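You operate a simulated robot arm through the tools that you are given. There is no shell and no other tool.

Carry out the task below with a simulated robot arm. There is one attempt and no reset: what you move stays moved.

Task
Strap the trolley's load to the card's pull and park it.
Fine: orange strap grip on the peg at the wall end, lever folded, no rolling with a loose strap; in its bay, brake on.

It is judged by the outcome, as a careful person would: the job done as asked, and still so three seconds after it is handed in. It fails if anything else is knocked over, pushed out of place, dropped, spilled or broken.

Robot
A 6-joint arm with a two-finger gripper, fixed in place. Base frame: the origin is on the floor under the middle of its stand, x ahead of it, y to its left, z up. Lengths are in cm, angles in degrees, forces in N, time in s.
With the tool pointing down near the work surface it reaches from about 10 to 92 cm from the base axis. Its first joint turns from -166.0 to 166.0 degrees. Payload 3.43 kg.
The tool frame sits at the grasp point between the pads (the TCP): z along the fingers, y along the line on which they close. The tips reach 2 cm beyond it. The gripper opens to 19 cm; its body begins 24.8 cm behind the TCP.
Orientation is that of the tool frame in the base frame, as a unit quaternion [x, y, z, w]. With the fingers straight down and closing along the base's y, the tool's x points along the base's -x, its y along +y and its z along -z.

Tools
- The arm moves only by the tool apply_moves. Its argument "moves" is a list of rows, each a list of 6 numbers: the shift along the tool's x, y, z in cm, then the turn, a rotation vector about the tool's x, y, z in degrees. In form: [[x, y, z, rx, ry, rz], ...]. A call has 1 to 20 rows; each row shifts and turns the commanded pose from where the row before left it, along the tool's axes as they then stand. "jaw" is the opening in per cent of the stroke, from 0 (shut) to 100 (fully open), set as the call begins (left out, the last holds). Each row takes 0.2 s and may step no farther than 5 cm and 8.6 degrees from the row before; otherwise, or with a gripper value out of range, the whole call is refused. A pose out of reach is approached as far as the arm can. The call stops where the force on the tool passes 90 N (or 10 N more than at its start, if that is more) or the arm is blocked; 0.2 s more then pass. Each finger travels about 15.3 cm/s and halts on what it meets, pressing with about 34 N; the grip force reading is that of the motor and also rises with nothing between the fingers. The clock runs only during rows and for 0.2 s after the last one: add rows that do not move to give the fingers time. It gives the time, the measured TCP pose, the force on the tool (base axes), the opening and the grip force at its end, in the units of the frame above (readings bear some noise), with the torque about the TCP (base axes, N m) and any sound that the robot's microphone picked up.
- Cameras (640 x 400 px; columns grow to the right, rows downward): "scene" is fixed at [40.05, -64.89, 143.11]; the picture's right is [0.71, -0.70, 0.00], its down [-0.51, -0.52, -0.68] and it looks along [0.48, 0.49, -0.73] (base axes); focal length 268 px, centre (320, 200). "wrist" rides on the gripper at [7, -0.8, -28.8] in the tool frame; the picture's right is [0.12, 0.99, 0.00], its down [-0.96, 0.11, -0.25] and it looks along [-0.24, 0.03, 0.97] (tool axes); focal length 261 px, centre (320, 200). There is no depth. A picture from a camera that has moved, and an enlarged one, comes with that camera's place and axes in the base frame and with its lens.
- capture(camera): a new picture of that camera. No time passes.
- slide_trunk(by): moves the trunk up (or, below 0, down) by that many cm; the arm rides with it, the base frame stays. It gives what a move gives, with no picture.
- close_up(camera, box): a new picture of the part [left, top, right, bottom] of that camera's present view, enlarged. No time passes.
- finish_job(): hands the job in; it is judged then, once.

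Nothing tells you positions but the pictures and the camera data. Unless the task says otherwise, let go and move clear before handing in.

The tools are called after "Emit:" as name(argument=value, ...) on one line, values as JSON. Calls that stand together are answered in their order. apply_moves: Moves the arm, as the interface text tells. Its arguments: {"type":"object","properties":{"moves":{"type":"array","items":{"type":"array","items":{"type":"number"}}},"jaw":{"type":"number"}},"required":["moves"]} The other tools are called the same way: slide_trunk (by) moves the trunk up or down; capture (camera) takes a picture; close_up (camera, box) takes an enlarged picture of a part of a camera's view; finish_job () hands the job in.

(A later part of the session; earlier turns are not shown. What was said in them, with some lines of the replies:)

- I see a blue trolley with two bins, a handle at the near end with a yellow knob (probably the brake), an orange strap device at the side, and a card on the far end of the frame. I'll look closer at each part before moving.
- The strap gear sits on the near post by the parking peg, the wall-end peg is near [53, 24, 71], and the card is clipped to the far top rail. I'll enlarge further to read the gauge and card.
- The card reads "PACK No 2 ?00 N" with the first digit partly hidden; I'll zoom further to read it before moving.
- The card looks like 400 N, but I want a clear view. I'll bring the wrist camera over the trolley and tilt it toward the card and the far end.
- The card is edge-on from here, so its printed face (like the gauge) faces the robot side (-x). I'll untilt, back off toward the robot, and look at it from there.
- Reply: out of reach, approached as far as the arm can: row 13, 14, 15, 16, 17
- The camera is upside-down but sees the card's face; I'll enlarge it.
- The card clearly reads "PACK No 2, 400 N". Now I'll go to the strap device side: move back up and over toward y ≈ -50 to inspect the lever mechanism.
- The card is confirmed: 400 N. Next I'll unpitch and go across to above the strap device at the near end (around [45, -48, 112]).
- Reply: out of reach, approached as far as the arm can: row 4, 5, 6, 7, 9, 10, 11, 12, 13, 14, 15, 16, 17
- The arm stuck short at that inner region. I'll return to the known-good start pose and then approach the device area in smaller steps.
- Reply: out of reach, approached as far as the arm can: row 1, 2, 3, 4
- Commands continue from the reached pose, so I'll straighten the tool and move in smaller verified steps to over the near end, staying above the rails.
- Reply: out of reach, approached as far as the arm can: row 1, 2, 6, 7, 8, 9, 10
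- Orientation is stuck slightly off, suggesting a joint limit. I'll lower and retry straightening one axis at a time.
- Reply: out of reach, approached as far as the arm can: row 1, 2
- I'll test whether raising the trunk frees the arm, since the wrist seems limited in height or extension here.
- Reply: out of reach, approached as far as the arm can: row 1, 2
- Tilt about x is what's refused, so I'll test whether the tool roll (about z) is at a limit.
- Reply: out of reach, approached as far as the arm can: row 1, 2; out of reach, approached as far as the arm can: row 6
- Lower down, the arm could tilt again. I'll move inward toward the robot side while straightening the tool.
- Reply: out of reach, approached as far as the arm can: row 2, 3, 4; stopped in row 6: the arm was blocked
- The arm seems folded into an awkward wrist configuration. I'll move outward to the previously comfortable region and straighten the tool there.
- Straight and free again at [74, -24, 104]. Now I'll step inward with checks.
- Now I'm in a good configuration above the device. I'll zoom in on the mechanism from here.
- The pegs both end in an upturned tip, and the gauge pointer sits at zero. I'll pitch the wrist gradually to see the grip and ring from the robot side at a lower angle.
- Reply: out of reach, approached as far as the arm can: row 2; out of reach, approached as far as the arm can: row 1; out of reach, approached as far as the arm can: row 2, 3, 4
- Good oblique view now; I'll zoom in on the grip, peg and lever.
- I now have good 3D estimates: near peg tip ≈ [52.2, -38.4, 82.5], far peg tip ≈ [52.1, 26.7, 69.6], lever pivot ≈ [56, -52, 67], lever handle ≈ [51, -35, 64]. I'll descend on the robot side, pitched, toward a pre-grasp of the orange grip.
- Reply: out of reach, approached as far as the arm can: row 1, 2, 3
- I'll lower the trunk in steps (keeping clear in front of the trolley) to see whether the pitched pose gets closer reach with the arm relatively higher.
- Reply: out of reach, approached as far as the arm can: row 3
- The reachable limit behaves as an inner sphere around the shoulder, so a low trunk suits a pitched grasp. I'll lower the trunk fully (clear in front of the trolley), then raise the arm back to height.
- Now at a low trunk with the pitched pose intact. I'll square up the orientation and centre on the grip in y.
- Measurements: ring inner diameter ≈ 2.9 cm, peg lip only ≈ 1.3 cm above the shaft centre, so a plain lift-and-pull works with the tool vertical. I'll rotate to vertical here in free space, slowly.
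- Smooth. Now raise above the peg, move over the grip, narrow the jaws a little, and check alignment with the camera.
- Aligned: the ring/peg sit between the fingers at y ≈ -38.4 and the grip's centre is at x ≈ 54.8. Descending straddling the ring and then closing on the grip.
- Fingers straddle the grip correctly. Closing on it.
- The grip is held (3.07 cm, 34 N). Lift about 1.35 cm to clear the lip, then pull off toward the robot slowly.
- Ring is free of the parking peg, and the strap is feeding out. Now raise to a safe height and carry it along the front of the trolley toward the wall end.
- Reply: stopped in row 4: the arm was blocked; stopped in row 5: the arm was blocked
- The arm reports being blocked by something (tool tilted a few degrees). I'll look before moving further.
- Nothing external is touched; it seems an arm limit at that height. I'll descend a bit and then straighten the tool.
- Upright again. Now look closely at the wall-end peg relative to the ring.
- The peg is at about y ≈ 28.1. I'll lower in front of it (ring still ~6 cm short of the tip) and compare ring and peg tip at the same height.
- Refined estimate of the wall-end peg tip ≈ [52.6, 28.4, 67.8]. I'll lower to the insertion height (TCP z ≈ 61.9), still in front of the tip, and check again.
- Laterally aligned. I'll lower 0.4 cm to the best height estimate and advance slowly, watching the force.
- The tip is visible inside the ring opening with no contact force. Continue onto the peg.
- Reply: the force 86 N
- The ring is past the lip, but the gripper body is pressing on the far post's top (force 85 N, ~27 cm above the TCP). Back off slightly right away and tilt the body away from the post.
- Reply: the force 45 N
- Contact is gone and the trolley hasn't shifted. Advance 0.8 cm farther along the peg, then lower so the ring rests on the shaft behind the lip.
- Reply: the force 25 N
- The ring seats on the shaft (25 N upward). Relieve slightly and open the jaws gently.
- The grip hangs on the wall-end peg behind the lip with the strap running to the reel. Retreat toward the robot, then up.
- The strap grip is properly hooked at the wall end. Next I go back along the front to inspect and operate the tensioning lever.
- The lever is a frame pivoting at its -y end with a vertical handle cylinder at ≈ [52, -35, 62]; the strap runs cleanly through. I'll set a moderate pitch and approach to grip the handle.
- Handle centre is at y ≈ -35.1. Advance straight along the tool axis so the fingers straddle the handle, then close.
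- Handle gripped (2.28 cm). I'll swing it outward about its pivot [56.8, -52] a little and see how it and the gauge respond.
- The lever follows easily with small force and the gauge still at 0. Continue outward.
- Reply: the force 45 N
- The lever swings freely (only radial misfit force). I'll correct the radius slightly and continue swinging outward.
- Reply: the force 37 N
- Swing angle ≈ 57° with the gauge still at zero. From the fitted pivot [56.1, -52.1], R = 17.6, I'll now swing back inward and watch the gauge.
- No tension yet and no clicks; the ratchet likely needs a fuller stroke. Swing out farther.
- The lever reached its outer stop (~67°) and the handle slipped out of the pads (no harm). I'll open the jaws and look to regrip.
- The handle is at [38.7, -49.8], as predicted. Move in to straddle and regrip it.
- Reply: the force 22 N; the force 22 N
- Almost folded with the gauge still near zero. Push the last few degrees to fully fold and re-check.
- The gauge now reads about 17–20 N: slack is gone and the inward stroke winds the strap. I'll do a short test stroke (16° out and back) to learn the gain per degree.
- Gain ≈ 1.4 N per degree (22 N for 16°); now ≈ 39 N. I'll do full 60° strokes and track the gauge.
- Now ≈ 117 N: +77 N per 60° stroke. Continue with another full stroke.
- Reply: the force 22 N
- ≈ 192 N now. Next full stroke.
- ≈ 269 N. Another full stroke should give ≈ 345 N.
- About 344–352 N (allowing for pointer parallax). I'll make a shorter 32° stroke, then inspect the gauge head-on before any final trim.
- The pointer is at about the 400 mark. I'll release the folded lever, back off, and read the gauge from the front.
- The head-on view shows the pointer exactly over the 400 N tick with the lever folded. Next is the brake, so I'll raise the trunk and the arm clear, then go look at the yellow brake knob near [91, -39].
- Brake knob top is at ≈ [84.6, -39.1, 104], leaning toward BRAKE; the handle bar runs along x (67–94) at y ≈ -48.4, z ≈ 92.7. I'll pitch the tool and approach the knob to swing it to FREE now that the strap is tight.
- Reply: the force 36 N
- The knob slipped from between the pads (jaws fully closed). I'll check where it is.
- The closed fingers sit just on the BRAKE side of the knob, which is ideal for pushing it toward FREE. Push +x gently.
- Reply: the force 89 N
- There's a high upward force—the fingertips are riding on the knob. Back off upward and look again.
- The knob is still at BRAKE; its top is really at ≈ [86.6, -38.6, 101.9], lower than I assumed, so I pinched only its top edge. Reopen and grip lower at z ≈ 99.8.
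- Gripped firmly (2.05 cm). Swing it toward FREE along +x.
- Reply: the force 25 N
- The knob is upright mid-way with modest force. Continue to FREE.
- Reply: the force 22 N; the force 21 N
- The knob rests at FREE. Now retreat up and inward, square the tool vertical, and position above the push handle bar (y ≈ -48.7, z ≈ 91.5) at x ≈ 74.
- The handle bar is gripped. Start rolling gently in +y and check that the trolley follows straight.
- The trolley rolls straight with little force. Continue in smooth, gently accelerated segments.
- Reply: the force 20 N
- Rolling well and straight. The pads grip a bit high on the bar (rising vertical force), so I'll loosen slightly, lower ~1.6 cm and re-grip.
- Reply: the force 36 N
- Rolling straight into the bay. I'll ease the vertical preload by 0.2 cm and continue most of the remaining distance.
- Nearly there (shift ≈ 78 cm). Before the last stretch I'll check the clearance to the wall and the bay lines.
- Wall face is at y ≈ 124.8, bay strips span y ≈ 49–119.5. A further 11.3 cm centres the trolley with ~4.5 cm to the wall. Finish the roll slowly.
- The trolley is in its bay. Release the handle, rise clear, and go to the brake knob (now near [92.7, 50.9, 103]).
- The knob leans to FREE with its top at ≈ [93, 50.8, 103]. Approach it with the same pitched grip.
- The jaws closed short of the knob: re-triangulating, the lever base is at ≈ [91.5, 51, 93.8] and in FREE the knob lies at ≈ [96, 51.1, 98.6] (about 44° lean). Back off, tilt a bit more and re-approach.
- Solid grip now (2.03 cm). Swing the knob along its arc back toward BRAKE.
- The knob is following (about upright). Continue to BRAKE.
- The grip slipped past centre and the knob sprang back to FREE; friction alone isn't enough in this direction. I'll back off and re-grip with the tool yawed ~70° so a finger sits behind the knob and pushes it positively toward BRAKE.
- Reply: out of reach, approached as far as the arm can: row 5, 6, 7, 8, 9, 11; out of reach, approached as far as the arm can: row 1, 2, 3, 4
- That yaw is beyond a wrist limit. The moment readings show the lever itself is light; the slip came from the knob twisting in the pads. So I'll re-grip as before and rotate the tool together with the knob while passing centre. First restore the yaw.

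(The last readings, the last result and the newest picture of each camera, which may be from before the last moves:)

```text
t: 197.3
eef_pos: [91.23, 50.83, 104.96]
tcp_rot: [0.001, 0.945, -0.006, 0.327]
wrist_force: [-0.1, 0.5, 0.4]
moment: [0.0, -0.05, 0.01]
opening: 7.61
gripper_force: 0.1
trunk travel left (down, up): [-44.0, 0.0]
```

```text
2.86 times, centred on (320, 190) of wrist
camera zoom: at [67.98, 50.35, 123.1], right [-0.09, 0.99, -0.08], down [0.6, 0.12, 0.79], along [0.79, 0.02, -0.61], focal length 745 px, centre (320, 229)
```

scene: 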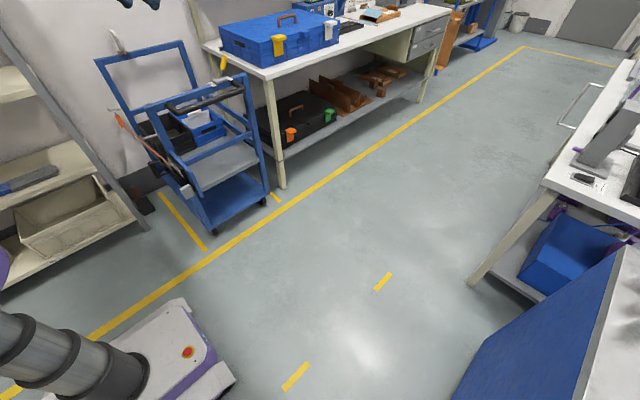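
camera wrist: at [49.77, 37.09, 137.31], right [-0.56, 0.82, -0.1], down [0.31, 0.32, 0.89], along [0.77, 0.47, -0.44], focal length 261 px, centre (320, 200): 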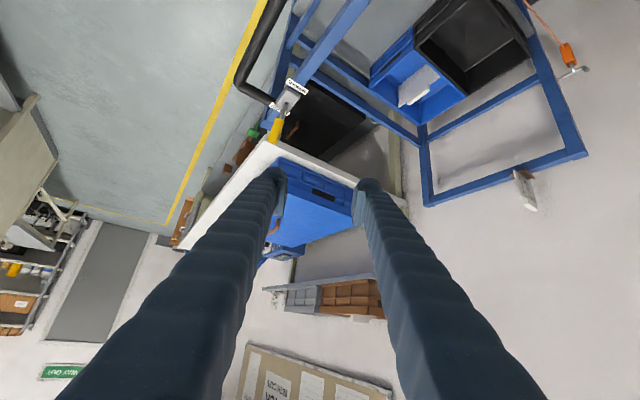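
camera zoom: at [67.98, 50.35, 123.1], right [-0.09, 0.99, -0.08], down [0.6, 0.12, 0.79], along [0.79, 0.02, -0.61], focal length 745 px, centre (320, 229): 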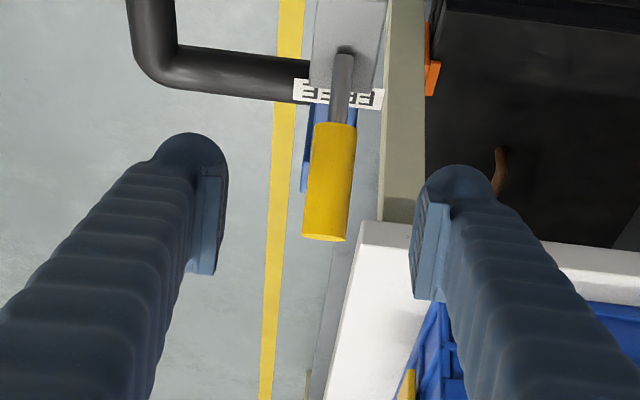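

Emit:
apply_moves(moves=[[0, 0.17, 3.5, 0, 0, 0], [0, 0.16, 3.4, 0, 0, 0], [0, 0, 0, 0, 0, 0]])

Emit:
apply_moves(moves=[[0, 0, 0, 0, 0, 0], [0, 0, 0, 0, 0, 0], [0, 0, 0, 0, 0, 0]], jaw=0)

Emit:
close_up(camera="wrist", box=[240, 120, 400, 260])

```text
t: 198.1
eef_pos: [95.55, 51.08, 99.62]
tcp_rot: [0.001, 0.945, -0.005, 0.327]
wrist_force: [0.7, 0.4, 0.3]
moment: [-0.01, 0.02, -0.02]
opening: 7.61
gripper_force: 0.1
trunk travel left (down, up): [-44.0, 0.0]
```

```text
t: 198.9
eef_pos: [95.62, 51.11, 99.48]
tcp_rot: [0.001, 0.945, -0.005, 0.327]
wrist_force: [2.7, 3.8, -3.3]
moment: [0.07, -0.23, 0.01]
opening: 2.03
gripper_force: 45.1
trunk travel left (down, up): [-44.0, 0.0]
```

```text
2.86 times, centred on (320, 190) of wrist
camera zoom: at [72.21, 50.7, 117.62], right [-0.09, 0.99, -0.08], down [0.6, 0.12, 0.79], along [0.79, 0.02, -0.61], focal length 745 px, centre (320, 229)
```

zoom: 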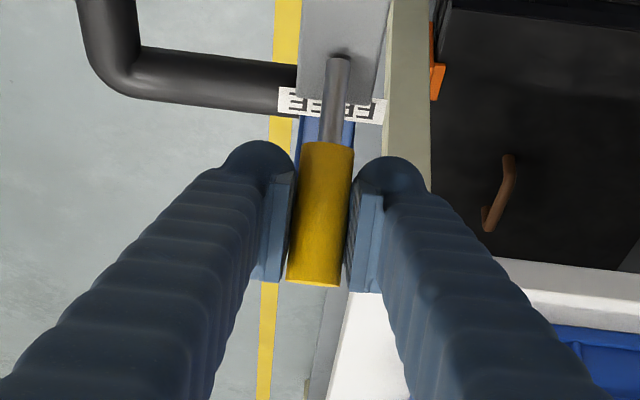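

Emit:
apply_moves(moves=[[0.2, 0, -0.5, 0, 0, 0], [0.2, 0, -0.5, 0, 0, 0], [0.25, 0, -0.44, 0, 0, 0], [0.25, 0, -0.44, 0, 0, 0], [0.31, 0, -0.4, 0, 0, 0], [0.31, 0, -0.4, 0, 0, 0]])

Emit:
apply_moves(moves=[[0.443, 0, -0.454, 0, -5, 0], [0.443, 0, -0.454, 0, -5, 0], [0.443, 0, -0.454, 0, -5, 0]])

Emit:
close_up(camera="wrist", box=[240, 120, 400, 260])

Emit:
close_up(camera="scene", box=[180, 30, 280, 130])

```text
t: 200.3
eef_pos: [92.74, 50.92, 100.64]
tcp_rot: [0.001, 0.945, -0.005, 0.327]
wrist_force: [14.7, -3.2, -3.5]
moment: [0.02, -1.05, -0.03]
opening: 2.06
gripper_force: 45.1
trunk travel left (down, up): [-44.0, 0.0]
```

```text
t: 201.1
eef_pos: [90.71, 51.22, 100.67]
tcp_rot: [-0.001, 0.895, -0.005, 0.447]
wrist_force: [-2.8, -1.5, -4.1]
moment: [-0.08, 0.21, -0.11]
opening: 2.06
gripper_force: 45.1
trunk travel left (down, up): [-44.0, 0.0]
```

```text
2.86 times, centred on (320, 190) of wrist
camera zoom: at [63.42, 50.57, 112.12], right [-0.07, 0.99, -0.1], down [0.38, 0.12, 0.92], along [0.92, 0.02, -0.39], focal length 745 px, centre (320, 229)
```

zoom: 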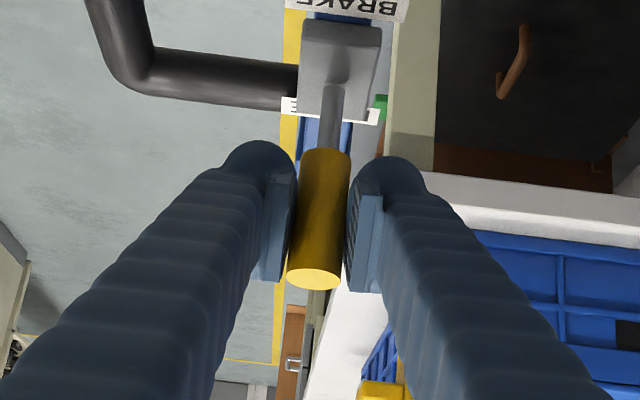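

```text
4.00 times, centred on (230, 80) of scene
camera zoom: at [40.05, -64.89, 143.11], right [0.71, -0.7, 0.0], down [-0.51, -0.52, -0.68], along [0.48, 0.49, -0.73], focal length 1073 px, centre (680, 680)
```

zoom: 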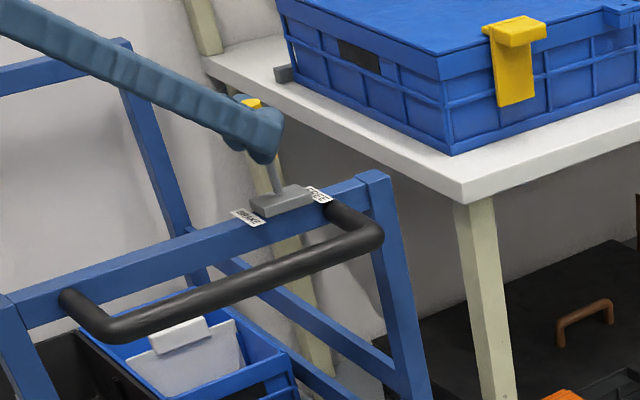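

The grip holds and the knob is now passing centre toward BRAKE. Continue rotating with it.

Emit:
apply_moves(moves=[[0.443, 0, -0.454, 0, -5, 0], [0.443, 0, -0.454, 0, -5, 0], [0.443, 0, -0.454, 0, -5, 0], [0, 0, 0, 0, 0, 0]])

Emit:
close_up(camera="scene", box=[180, 30, 280, 130])

Emit:
capture(camera="wrist")

```text
t: 202.1
eef_pos: [88.82, 51.05, 100.12]
tcp_rot: [-0.001, 0.829, -0.006, 0.559]
wrist_force: [-10.5, -3.9, -19.3]
moment: [0.06, 1.19, -0.02]
opening: 2.07
gripper_force: 44.6
trunk travel left (down, up): [-44.0, 0.0]
```

```text
4.00 times, centred on (230, 80) of scene
camera zoom: at [40.05, -64.89, 143.11], right [0.71, -0.7, 0.0], down [-0.51, -0.52, -0.68], along [0.48, 0.49, -0.73], focal length 1073 px, centre (680, 680)
```

zoom: 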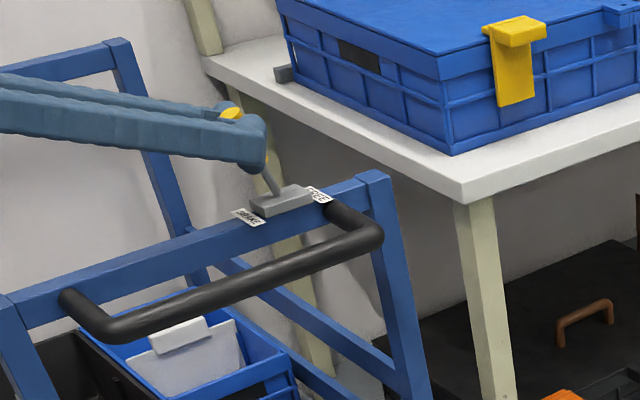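

```text
taken
camera wrist: at [59.51, 50.55, 104.19], right [-0.04, 0.99, -0.12], down [0.13, 0.13, 0.98], along [0.99, 0.02, -0.13], focal length 261 px, centre (320, 200)
```

wrist: 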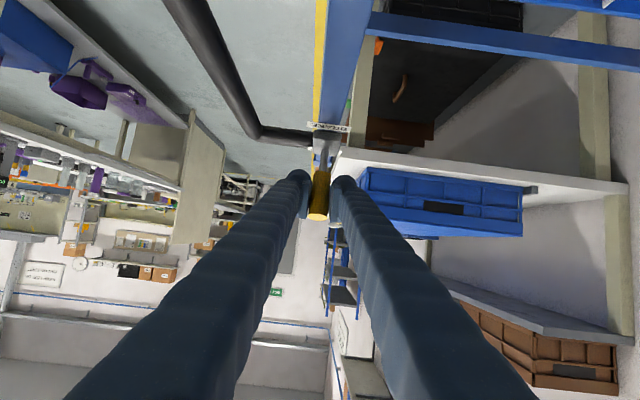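

Emit:
apply_moves(moves=[[0.4, 0, -0.37, 0, 0, 0], [0.4, 0, -0.37, 0, 0, 0], [0.31, 0, -0.27, 0, 0, 0], [0, 0, 0, 0, 0, 0]])

Emit:
close_up(camera="scene", box=[180, 30, 280, 130])

```text
t: 203.1
eef_pos: [87.79, 51.2, 99.89]
tcp_rot: [0.0, 0.827, -0.005, 0.562]
wrist_force: [13.2, -3.7, 4.8]
moment: [0.08, -1.21, -0.04]
opening: 2.06
gripper_force: 45.2
trunk travel left (down, up): [-44.0, 0.0]
```

```text
4.00 times, centred on (230, 80) of scene
camera zoom: at [40.05, -64.89, 143.11], right [0.71, -0.7, 0.0], down [-0.51, -0.52, -0.68], along [0.48, 0.49, -0.73], focal length 1073 px, centre (680, 680)
```

zoom: 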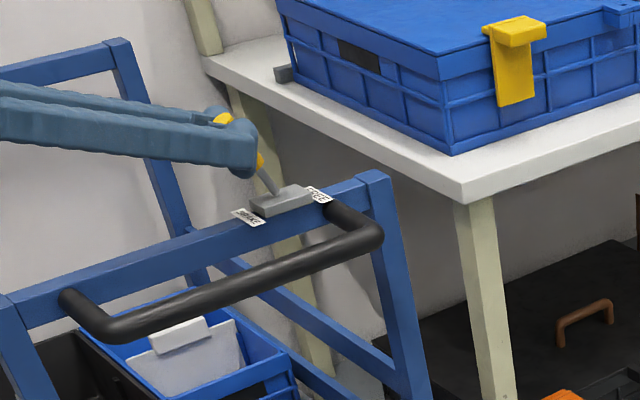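

The knob is well over toward BRAKE. Release and see that it stays.

Emit:
apply_moves(moves=[[0, 0, 0, 0, 0, 0], [0, 0, 0, 0, 0, 0], [0, 0, 0, 0, 0, 0]], jaw=32)

Emit:
close_up(camera="scene", box=[180, 30, 280, 130])

Emit:
close_up(camera="wrist", box=[240, 100, 400, 260])

```text
t: 203.9
eef_pos: [87.65, 51.09, 99.75]
tcp_rot: [-0.002, 0.828, -0.004, 0.56]
wrist_force: [-0.1, -0.6, 0.6]
moment: [0.04, 0.01, 0.02]
opening: 6.08
gripper_force: 0.1
trunk travel left (down, up): [-44.0, 0.0]
```

```text
4.00 times, centred on (230, 80) of scene
camera zoom: at [40.05, -64.89, 143.11], right [0.71, -0.7, 0.0], down [-0.51, -0.52, -0.68], along [0.48, 0.49, -0.73], focal length 1073 px, centre (680, 680)
```

zoom: 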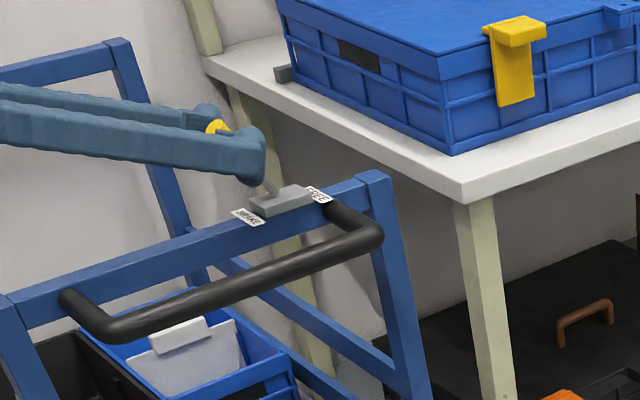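

```text
2.50 times, centred on (320, 180) of wrist
camera zoom: at [58.25, 50.55, 103.73], right [-0.04, 0.99, -0.12], down [0.13, 0.12, 0.98], along [0.99, 0.02, -0.13], focal length 652 px, centre (320, 250)
```

zoom: 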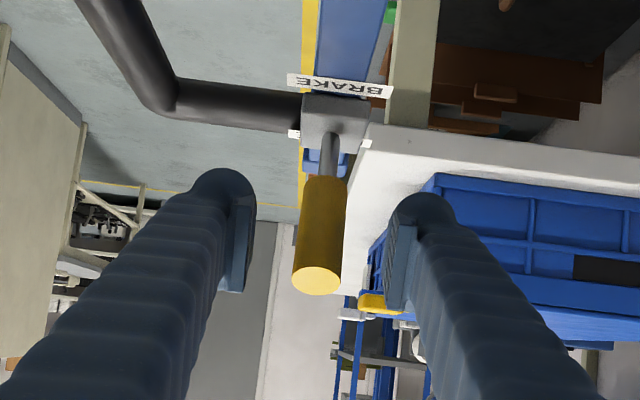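

Emit:
apply_moves(moves=[[0, 0, -2, 0, 0, 0], [0, 0, -3, 0, 0, 0], [0, 0, -3, 0, 0, 0], [-3, 0, -2, 0, 0, 0], [-3, 0, -2, 0, 0, 0], [-3, 0, -2, 0, 0, 0]])

Emit:
close_up(camera="scene", box=[180, 30, 280, 130])

Emit:
capture(camera="wrist")

```text
t: 205.3
eef_pos: [78.01, 51.63, 113.57]
tcp_rot: [0.0, 0.828, -0.005, 0.56]
wrist_force: [-0.6, -0.3, 0.6]
moment: [0.0, -0.06, 0.0]
opening: 6.05
gripper_force: 0.1
out of reach, approached as far as the arm can: row 3
trunk travel left (down, up): [-44.0, 0.0]
```

```text
4.00 times, centred on (230, 80) of scene
camera zoom: at [40.05, -64.89, 143.11], right [0.71, -0.7, 0.0], down [-0.51, -0.52, -0.68], along [0.48, 0.49, -0.73], focal length 1073 px, centre (680, 680)
```

zoom: 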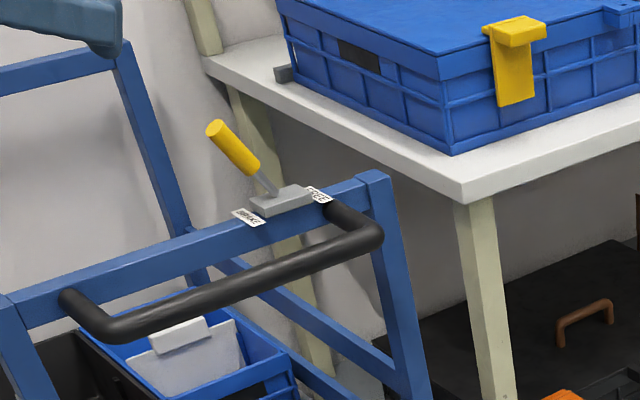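

```text
taken
camera wrist: at [48.8, 51.14, 117.52], right [-0.04, 0.99, -0.12], down [0.13, 0.12, 0.98], along [0.99, 0.02, -0.13], focal length 261 px, centre (320, 200)
```

wrist: 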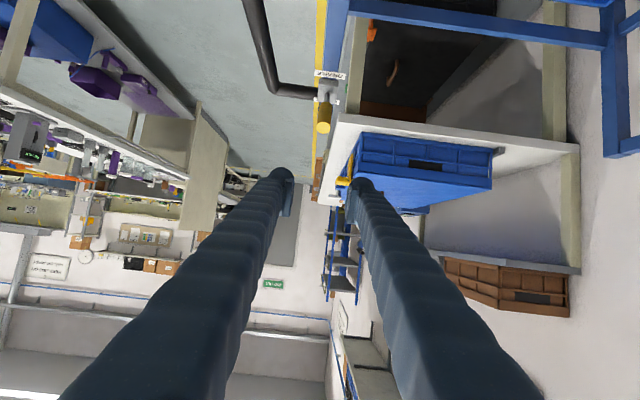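

The knob now rests clearly at BRAKE. I'll verify the strap gauge, lever, hooked grip and trolley position in the bay.

Emit:
close_up(camera="scene", box=[90, 90, 230, 250])

Emit:
close_up(camera="scene", box=[150, 150, 200, 205])

Emit:
close_up(camera="scene", box=[100, 100, 150, 150])

Emit:
capture(camera="scene")

```text
2.50 times, centred on (160, 170) of scene
camera zoom: at [40.05, -64.89, 143.11], right [0.71, -0.7, 0.0], down [-0.51, -0.52, -0.68], along [0.48, 0.49, -0.73], focal length 670 px, centre (720, 275)
```

zoom: 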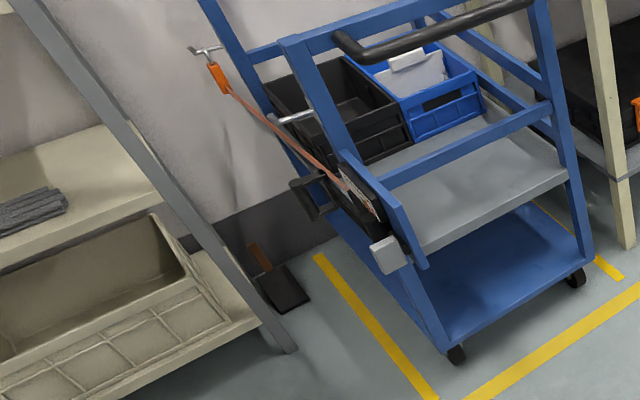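

```text
7.27 times, centred on (175, 178) of scene
camera zoom: at [40.05, -64.89, 143.11], right [0.71, -0.7, 0.0], down [-0.51, -0.52, -0.68], along [0.48, 0.49, -0.73], focal length 1950 px, centre (1374, 364)
```

zoom: 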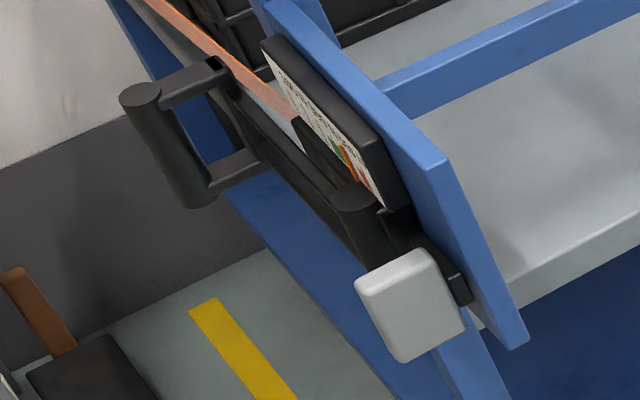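

```text
8.00 times, centred on (125, 125) of scene
camera zoom: at [40.05, -64.89, 143.11], right [0.71, -0.7, 0.0], down [-0.51, -0.52, -0.68], along [0.48, 0.49, -0.73], focal length 2145 px, centre (1880, 800)
```

zoom: 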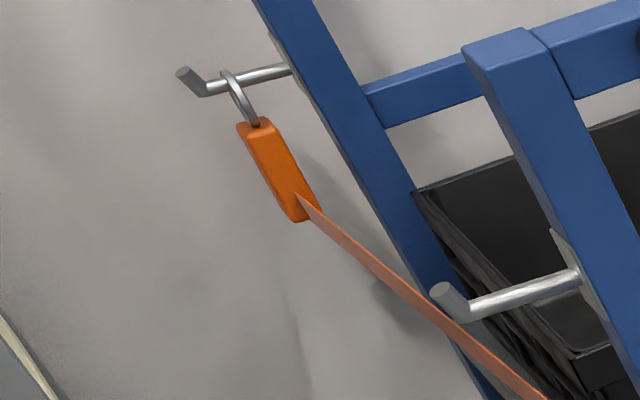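

```text
taken
```

scene: 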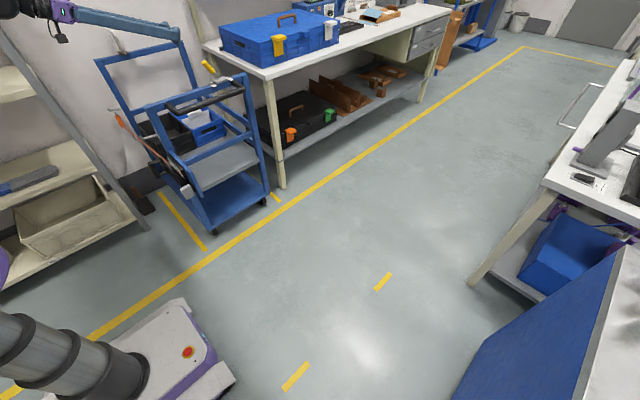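

Emit:
close_up(camera="scene", box=[168, 160, 184, 182])

Emit:
close_up(camera="scene", box=[190, 45, 260, 110])

```text
16.00 times, centred on (176, 171) of scene
camera zoom: at [40.05, -64.89, 143.11], right [0.71, -0.7, 0.0], down [-0.51, -0.52, -0.68], along [0.48, 0.49, -0.73], focal length 4290 px, centre (2624, 664)
```

zoom: 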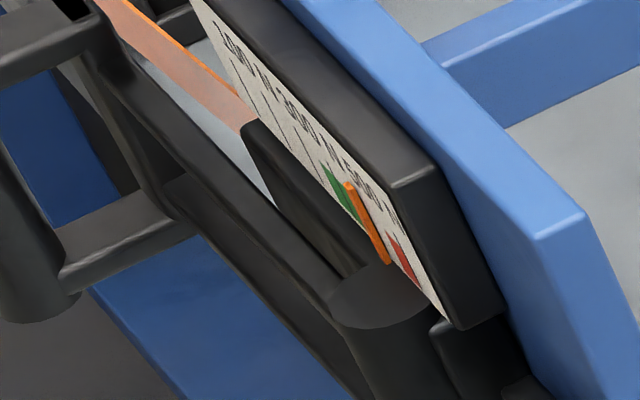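

```text
6.15 times, centred on (225, 78) of scene
camera zoom: at [40.05, -64.89, 143.11], right [0.71, -0.7, 0.0], down [-0.51, -0.52, -0.68], along [0.48, 0.49, -0.73], focal length 1650 px, centre (905, 954)
```

zoom: 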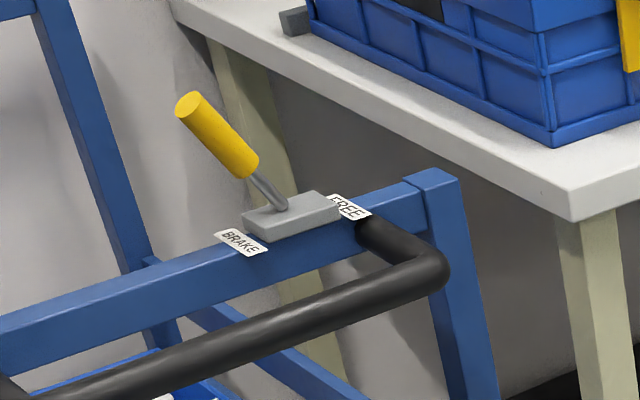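

Everything checks out: ring hooked behind the lip on the wall-end peg, lever folded, pointer midway between green and red (400 N), knob at BRAKE. I'll retract the arm clear of the trolley.

Emit:
apply_moves(moves=[[0, 0, -3, 0, 0, 0], [0.5, -1, -0.5, 0, 4, 0], [0.5, -1, -0.5, 0, 4, 0], [0.5, -1, -0.5, 0, 4, 0], [0.5, -1, -0.5, 0, 4, 0], [0.5, -1, -0.5, 0, 4, 0], [0.5, -1, -0.5, 0, 4, 0], [0.5, -1, -0.5, 0, 4, 0], [0.5, -1, -0.5, 0, 4, 0], [0.7, -1, -0.3, 0, 4, 0], [0.7, -1, -0.3, 0, 4, 0], [0.7, -1, -0.3, 0, 4, 0], [0.7, -1, -0.3, 0, 4, 0], [0.7, -1, -0.3, 0, 4, 0], [0.7, -1, -0.2, 0, 4, 0], [0.7, -1, -0.2, 0, 4, 0], [0.7, -1, -0.2, 0, 4, 0], [0.7, -1, 0, 0, 4, 0]])

Emit:
capture(camera="scene")

Emit:
capture(camera="wrist")

```text
t: 209.1
eef_pos: [63.22, 34.71, 113.59]
tcp_rot: [0.004, 1.0, -0.004, 0.0]
wrist_force: [0.4, 0.6, -0.3]
moment: [0.03, 0.03, -0.01]
opening: 6.08
gripper_force: 0.0
trunk travel left (down, up): [-44.0, 0.0]
```

```text
taken
```

scene: 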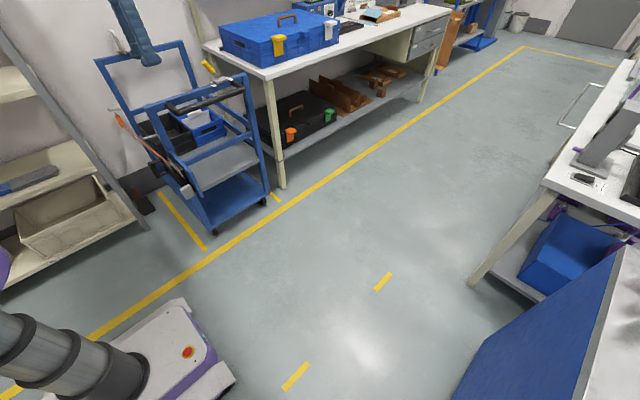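

```text
taken
camera wrist: at [56.13, 34.21, 142.19], right [-0.11, 0.99, -0.01], down [0.96, 0.11, 0.25], along [0.25, 0.02, -0.97], focal length 261 px, centre (320, 200)
```

wrist: 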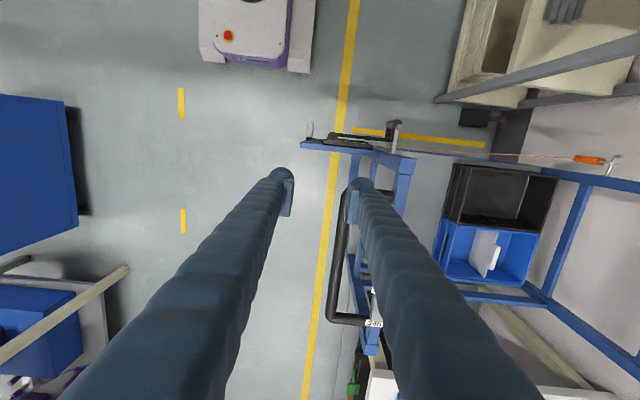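

Emit:
close_up(camera="wrist", box=[295, 115, 405, 175])

Emit:
close_up(camera="wrist", box=[320, 135, 385, 155])

Emit:
close_up(camera="wrist", box=[540, 120, 640, 220])

```text
5.82 times, centred on (350, 145) of wrist
camera zoom: at [56.13, 34.21, 142.19], right [-0.11, 0.99, -0.01], down [0.96, 0.11, 0.25], along [0.25, 0.02, -0.97], focal length 1516 px, centre (146, 520)
```

zoom: 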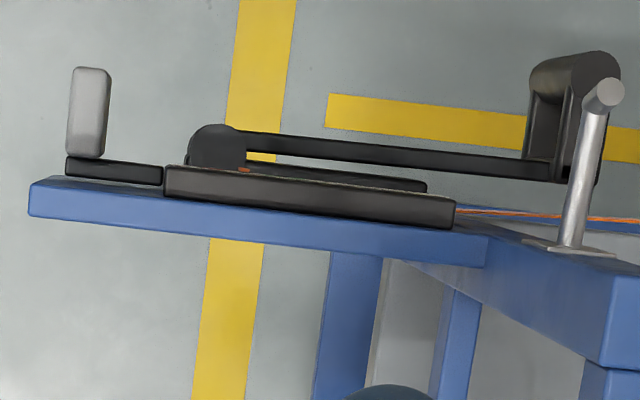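

```text
9.85 times, centred on (352, 145) of wrist
camera zoom: at [56.13, 34.21, 142.19], right [-0.11, 0.99, -0.01], down [0.96, 0.11, 0.25], along [0.25, 0.02, -0.97], focal length 2566 px, centre (0, 742)
```

zoom: 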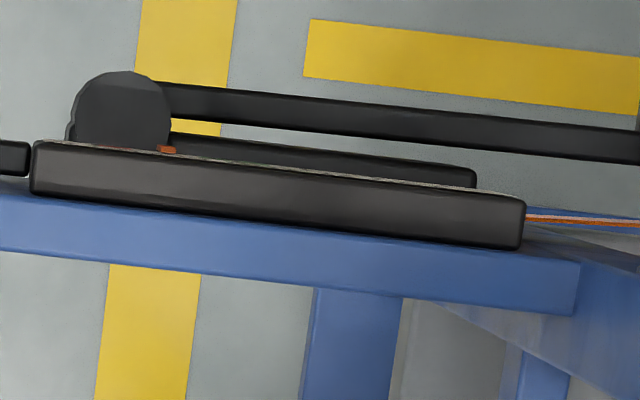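

```text
4.00 times, centred on (590, 170) of wrist
camera zoom: at [56.13, 34.21, 142.19], right [-0.11, 0.99, -0.01], down [0.96, 0.11, 0.25], along [0.25, 0.02, -0.97], focal length 1043 px, centre (-760, 320)
```

zoom: 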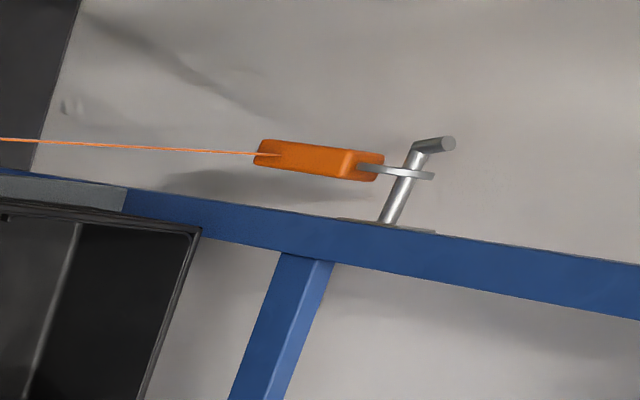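

All good. Move the arm fully clear of the trolley, then hand in.

Emit:
apply_moves(moves=[[0, -4, -0.5, 0, 0, 0], [0, -4, -0.5, 0, 0, 0], [0, -4, 0, 0, 0, 0], [0, -4, 0, 0, 0, 0], [0, -4, 0, 0, 0, 0], [0, -4, 0, 0, 0, 0], [0, -4, 0, 0, 0, 0], [0, -4, 0, 0, 0, 0], [0, -4, 0, 0, 0, 0], [0, 0, 0, 0, 0, 0], [0, 0, 0, 0, 0, 0]])

Emit:
capture(camera="scene")

Emit:
close_up(camera="scene", box=[80, 30, 300, 260])

```text
t: 211.5
eef_pos: [62.81, -1.3, 114.85]
tcp_rot: [0.002, 1.0, -0.004, 0.002]
wrist_force: [0.5, -0.4, -0.4]
moment: [-0.04, 0.03, 0.01]
opening: 6.1
gripper_force: 0.1
trunk travel left (down, up): [-44.0, 0.0]
```

```text
taken
```

scene: 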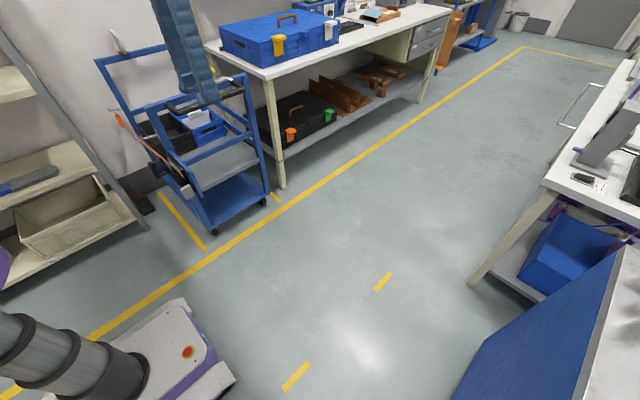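

```text
1.74 times, centred on (190, 145) of scene
camera zoom: at [40.05, -64.89, 143.11], right [0.71, -0.7, 0.0], down [-0.51, -0.52, -0.68], along [0.48, 0.49, -0.73], focal length 466 px, centre (546, 296)
```

zoom: 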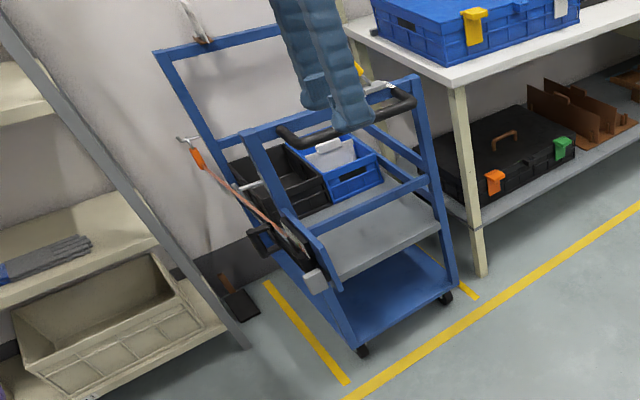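

The trolley stands between its bay lines with the brake knob at BRAKE. The strap is tight, the grip is on the wall-end peg, the lever is folded, and the bins and card are in place. The arm is clear, so I'm handing the job in.

Emit:
finish_job()

```text
The job is handed in.
```

The trolley's load is strapped to the card's pull of 400 N, and the trolley is parked in its bay with the brake on. I have handed the job in; no verdict came back.

- **Strap:** the orange grip hangs on the peg at the wall end, behind the peg's lip. The gauge pointer read 400 N seen head-on before rolling. After parking I could only see it at an angle, and it still sat midway between the green and red marks.
- **Lever:** folded flat against its plate, as it was at the start.
- **Rolling:** the strap was already tight before I released the brake, and the trolley rolled straight into the bay.
- **Bay:** it stands between the yellow lines, centred as near as I can measure. There is about 4–5 cm to the wall, by estimate.
- **Brake:** the knob rests at BRAKE. My first try at setting it slipped and the knob sprang back to FREE. The second try held after I let go.

While hooking the strap, the gripper pressed on the far post's top at about 85 N for a moment. The trolley did not move, and nothing was knocked over or dropped. The arm is clear of the trolley.
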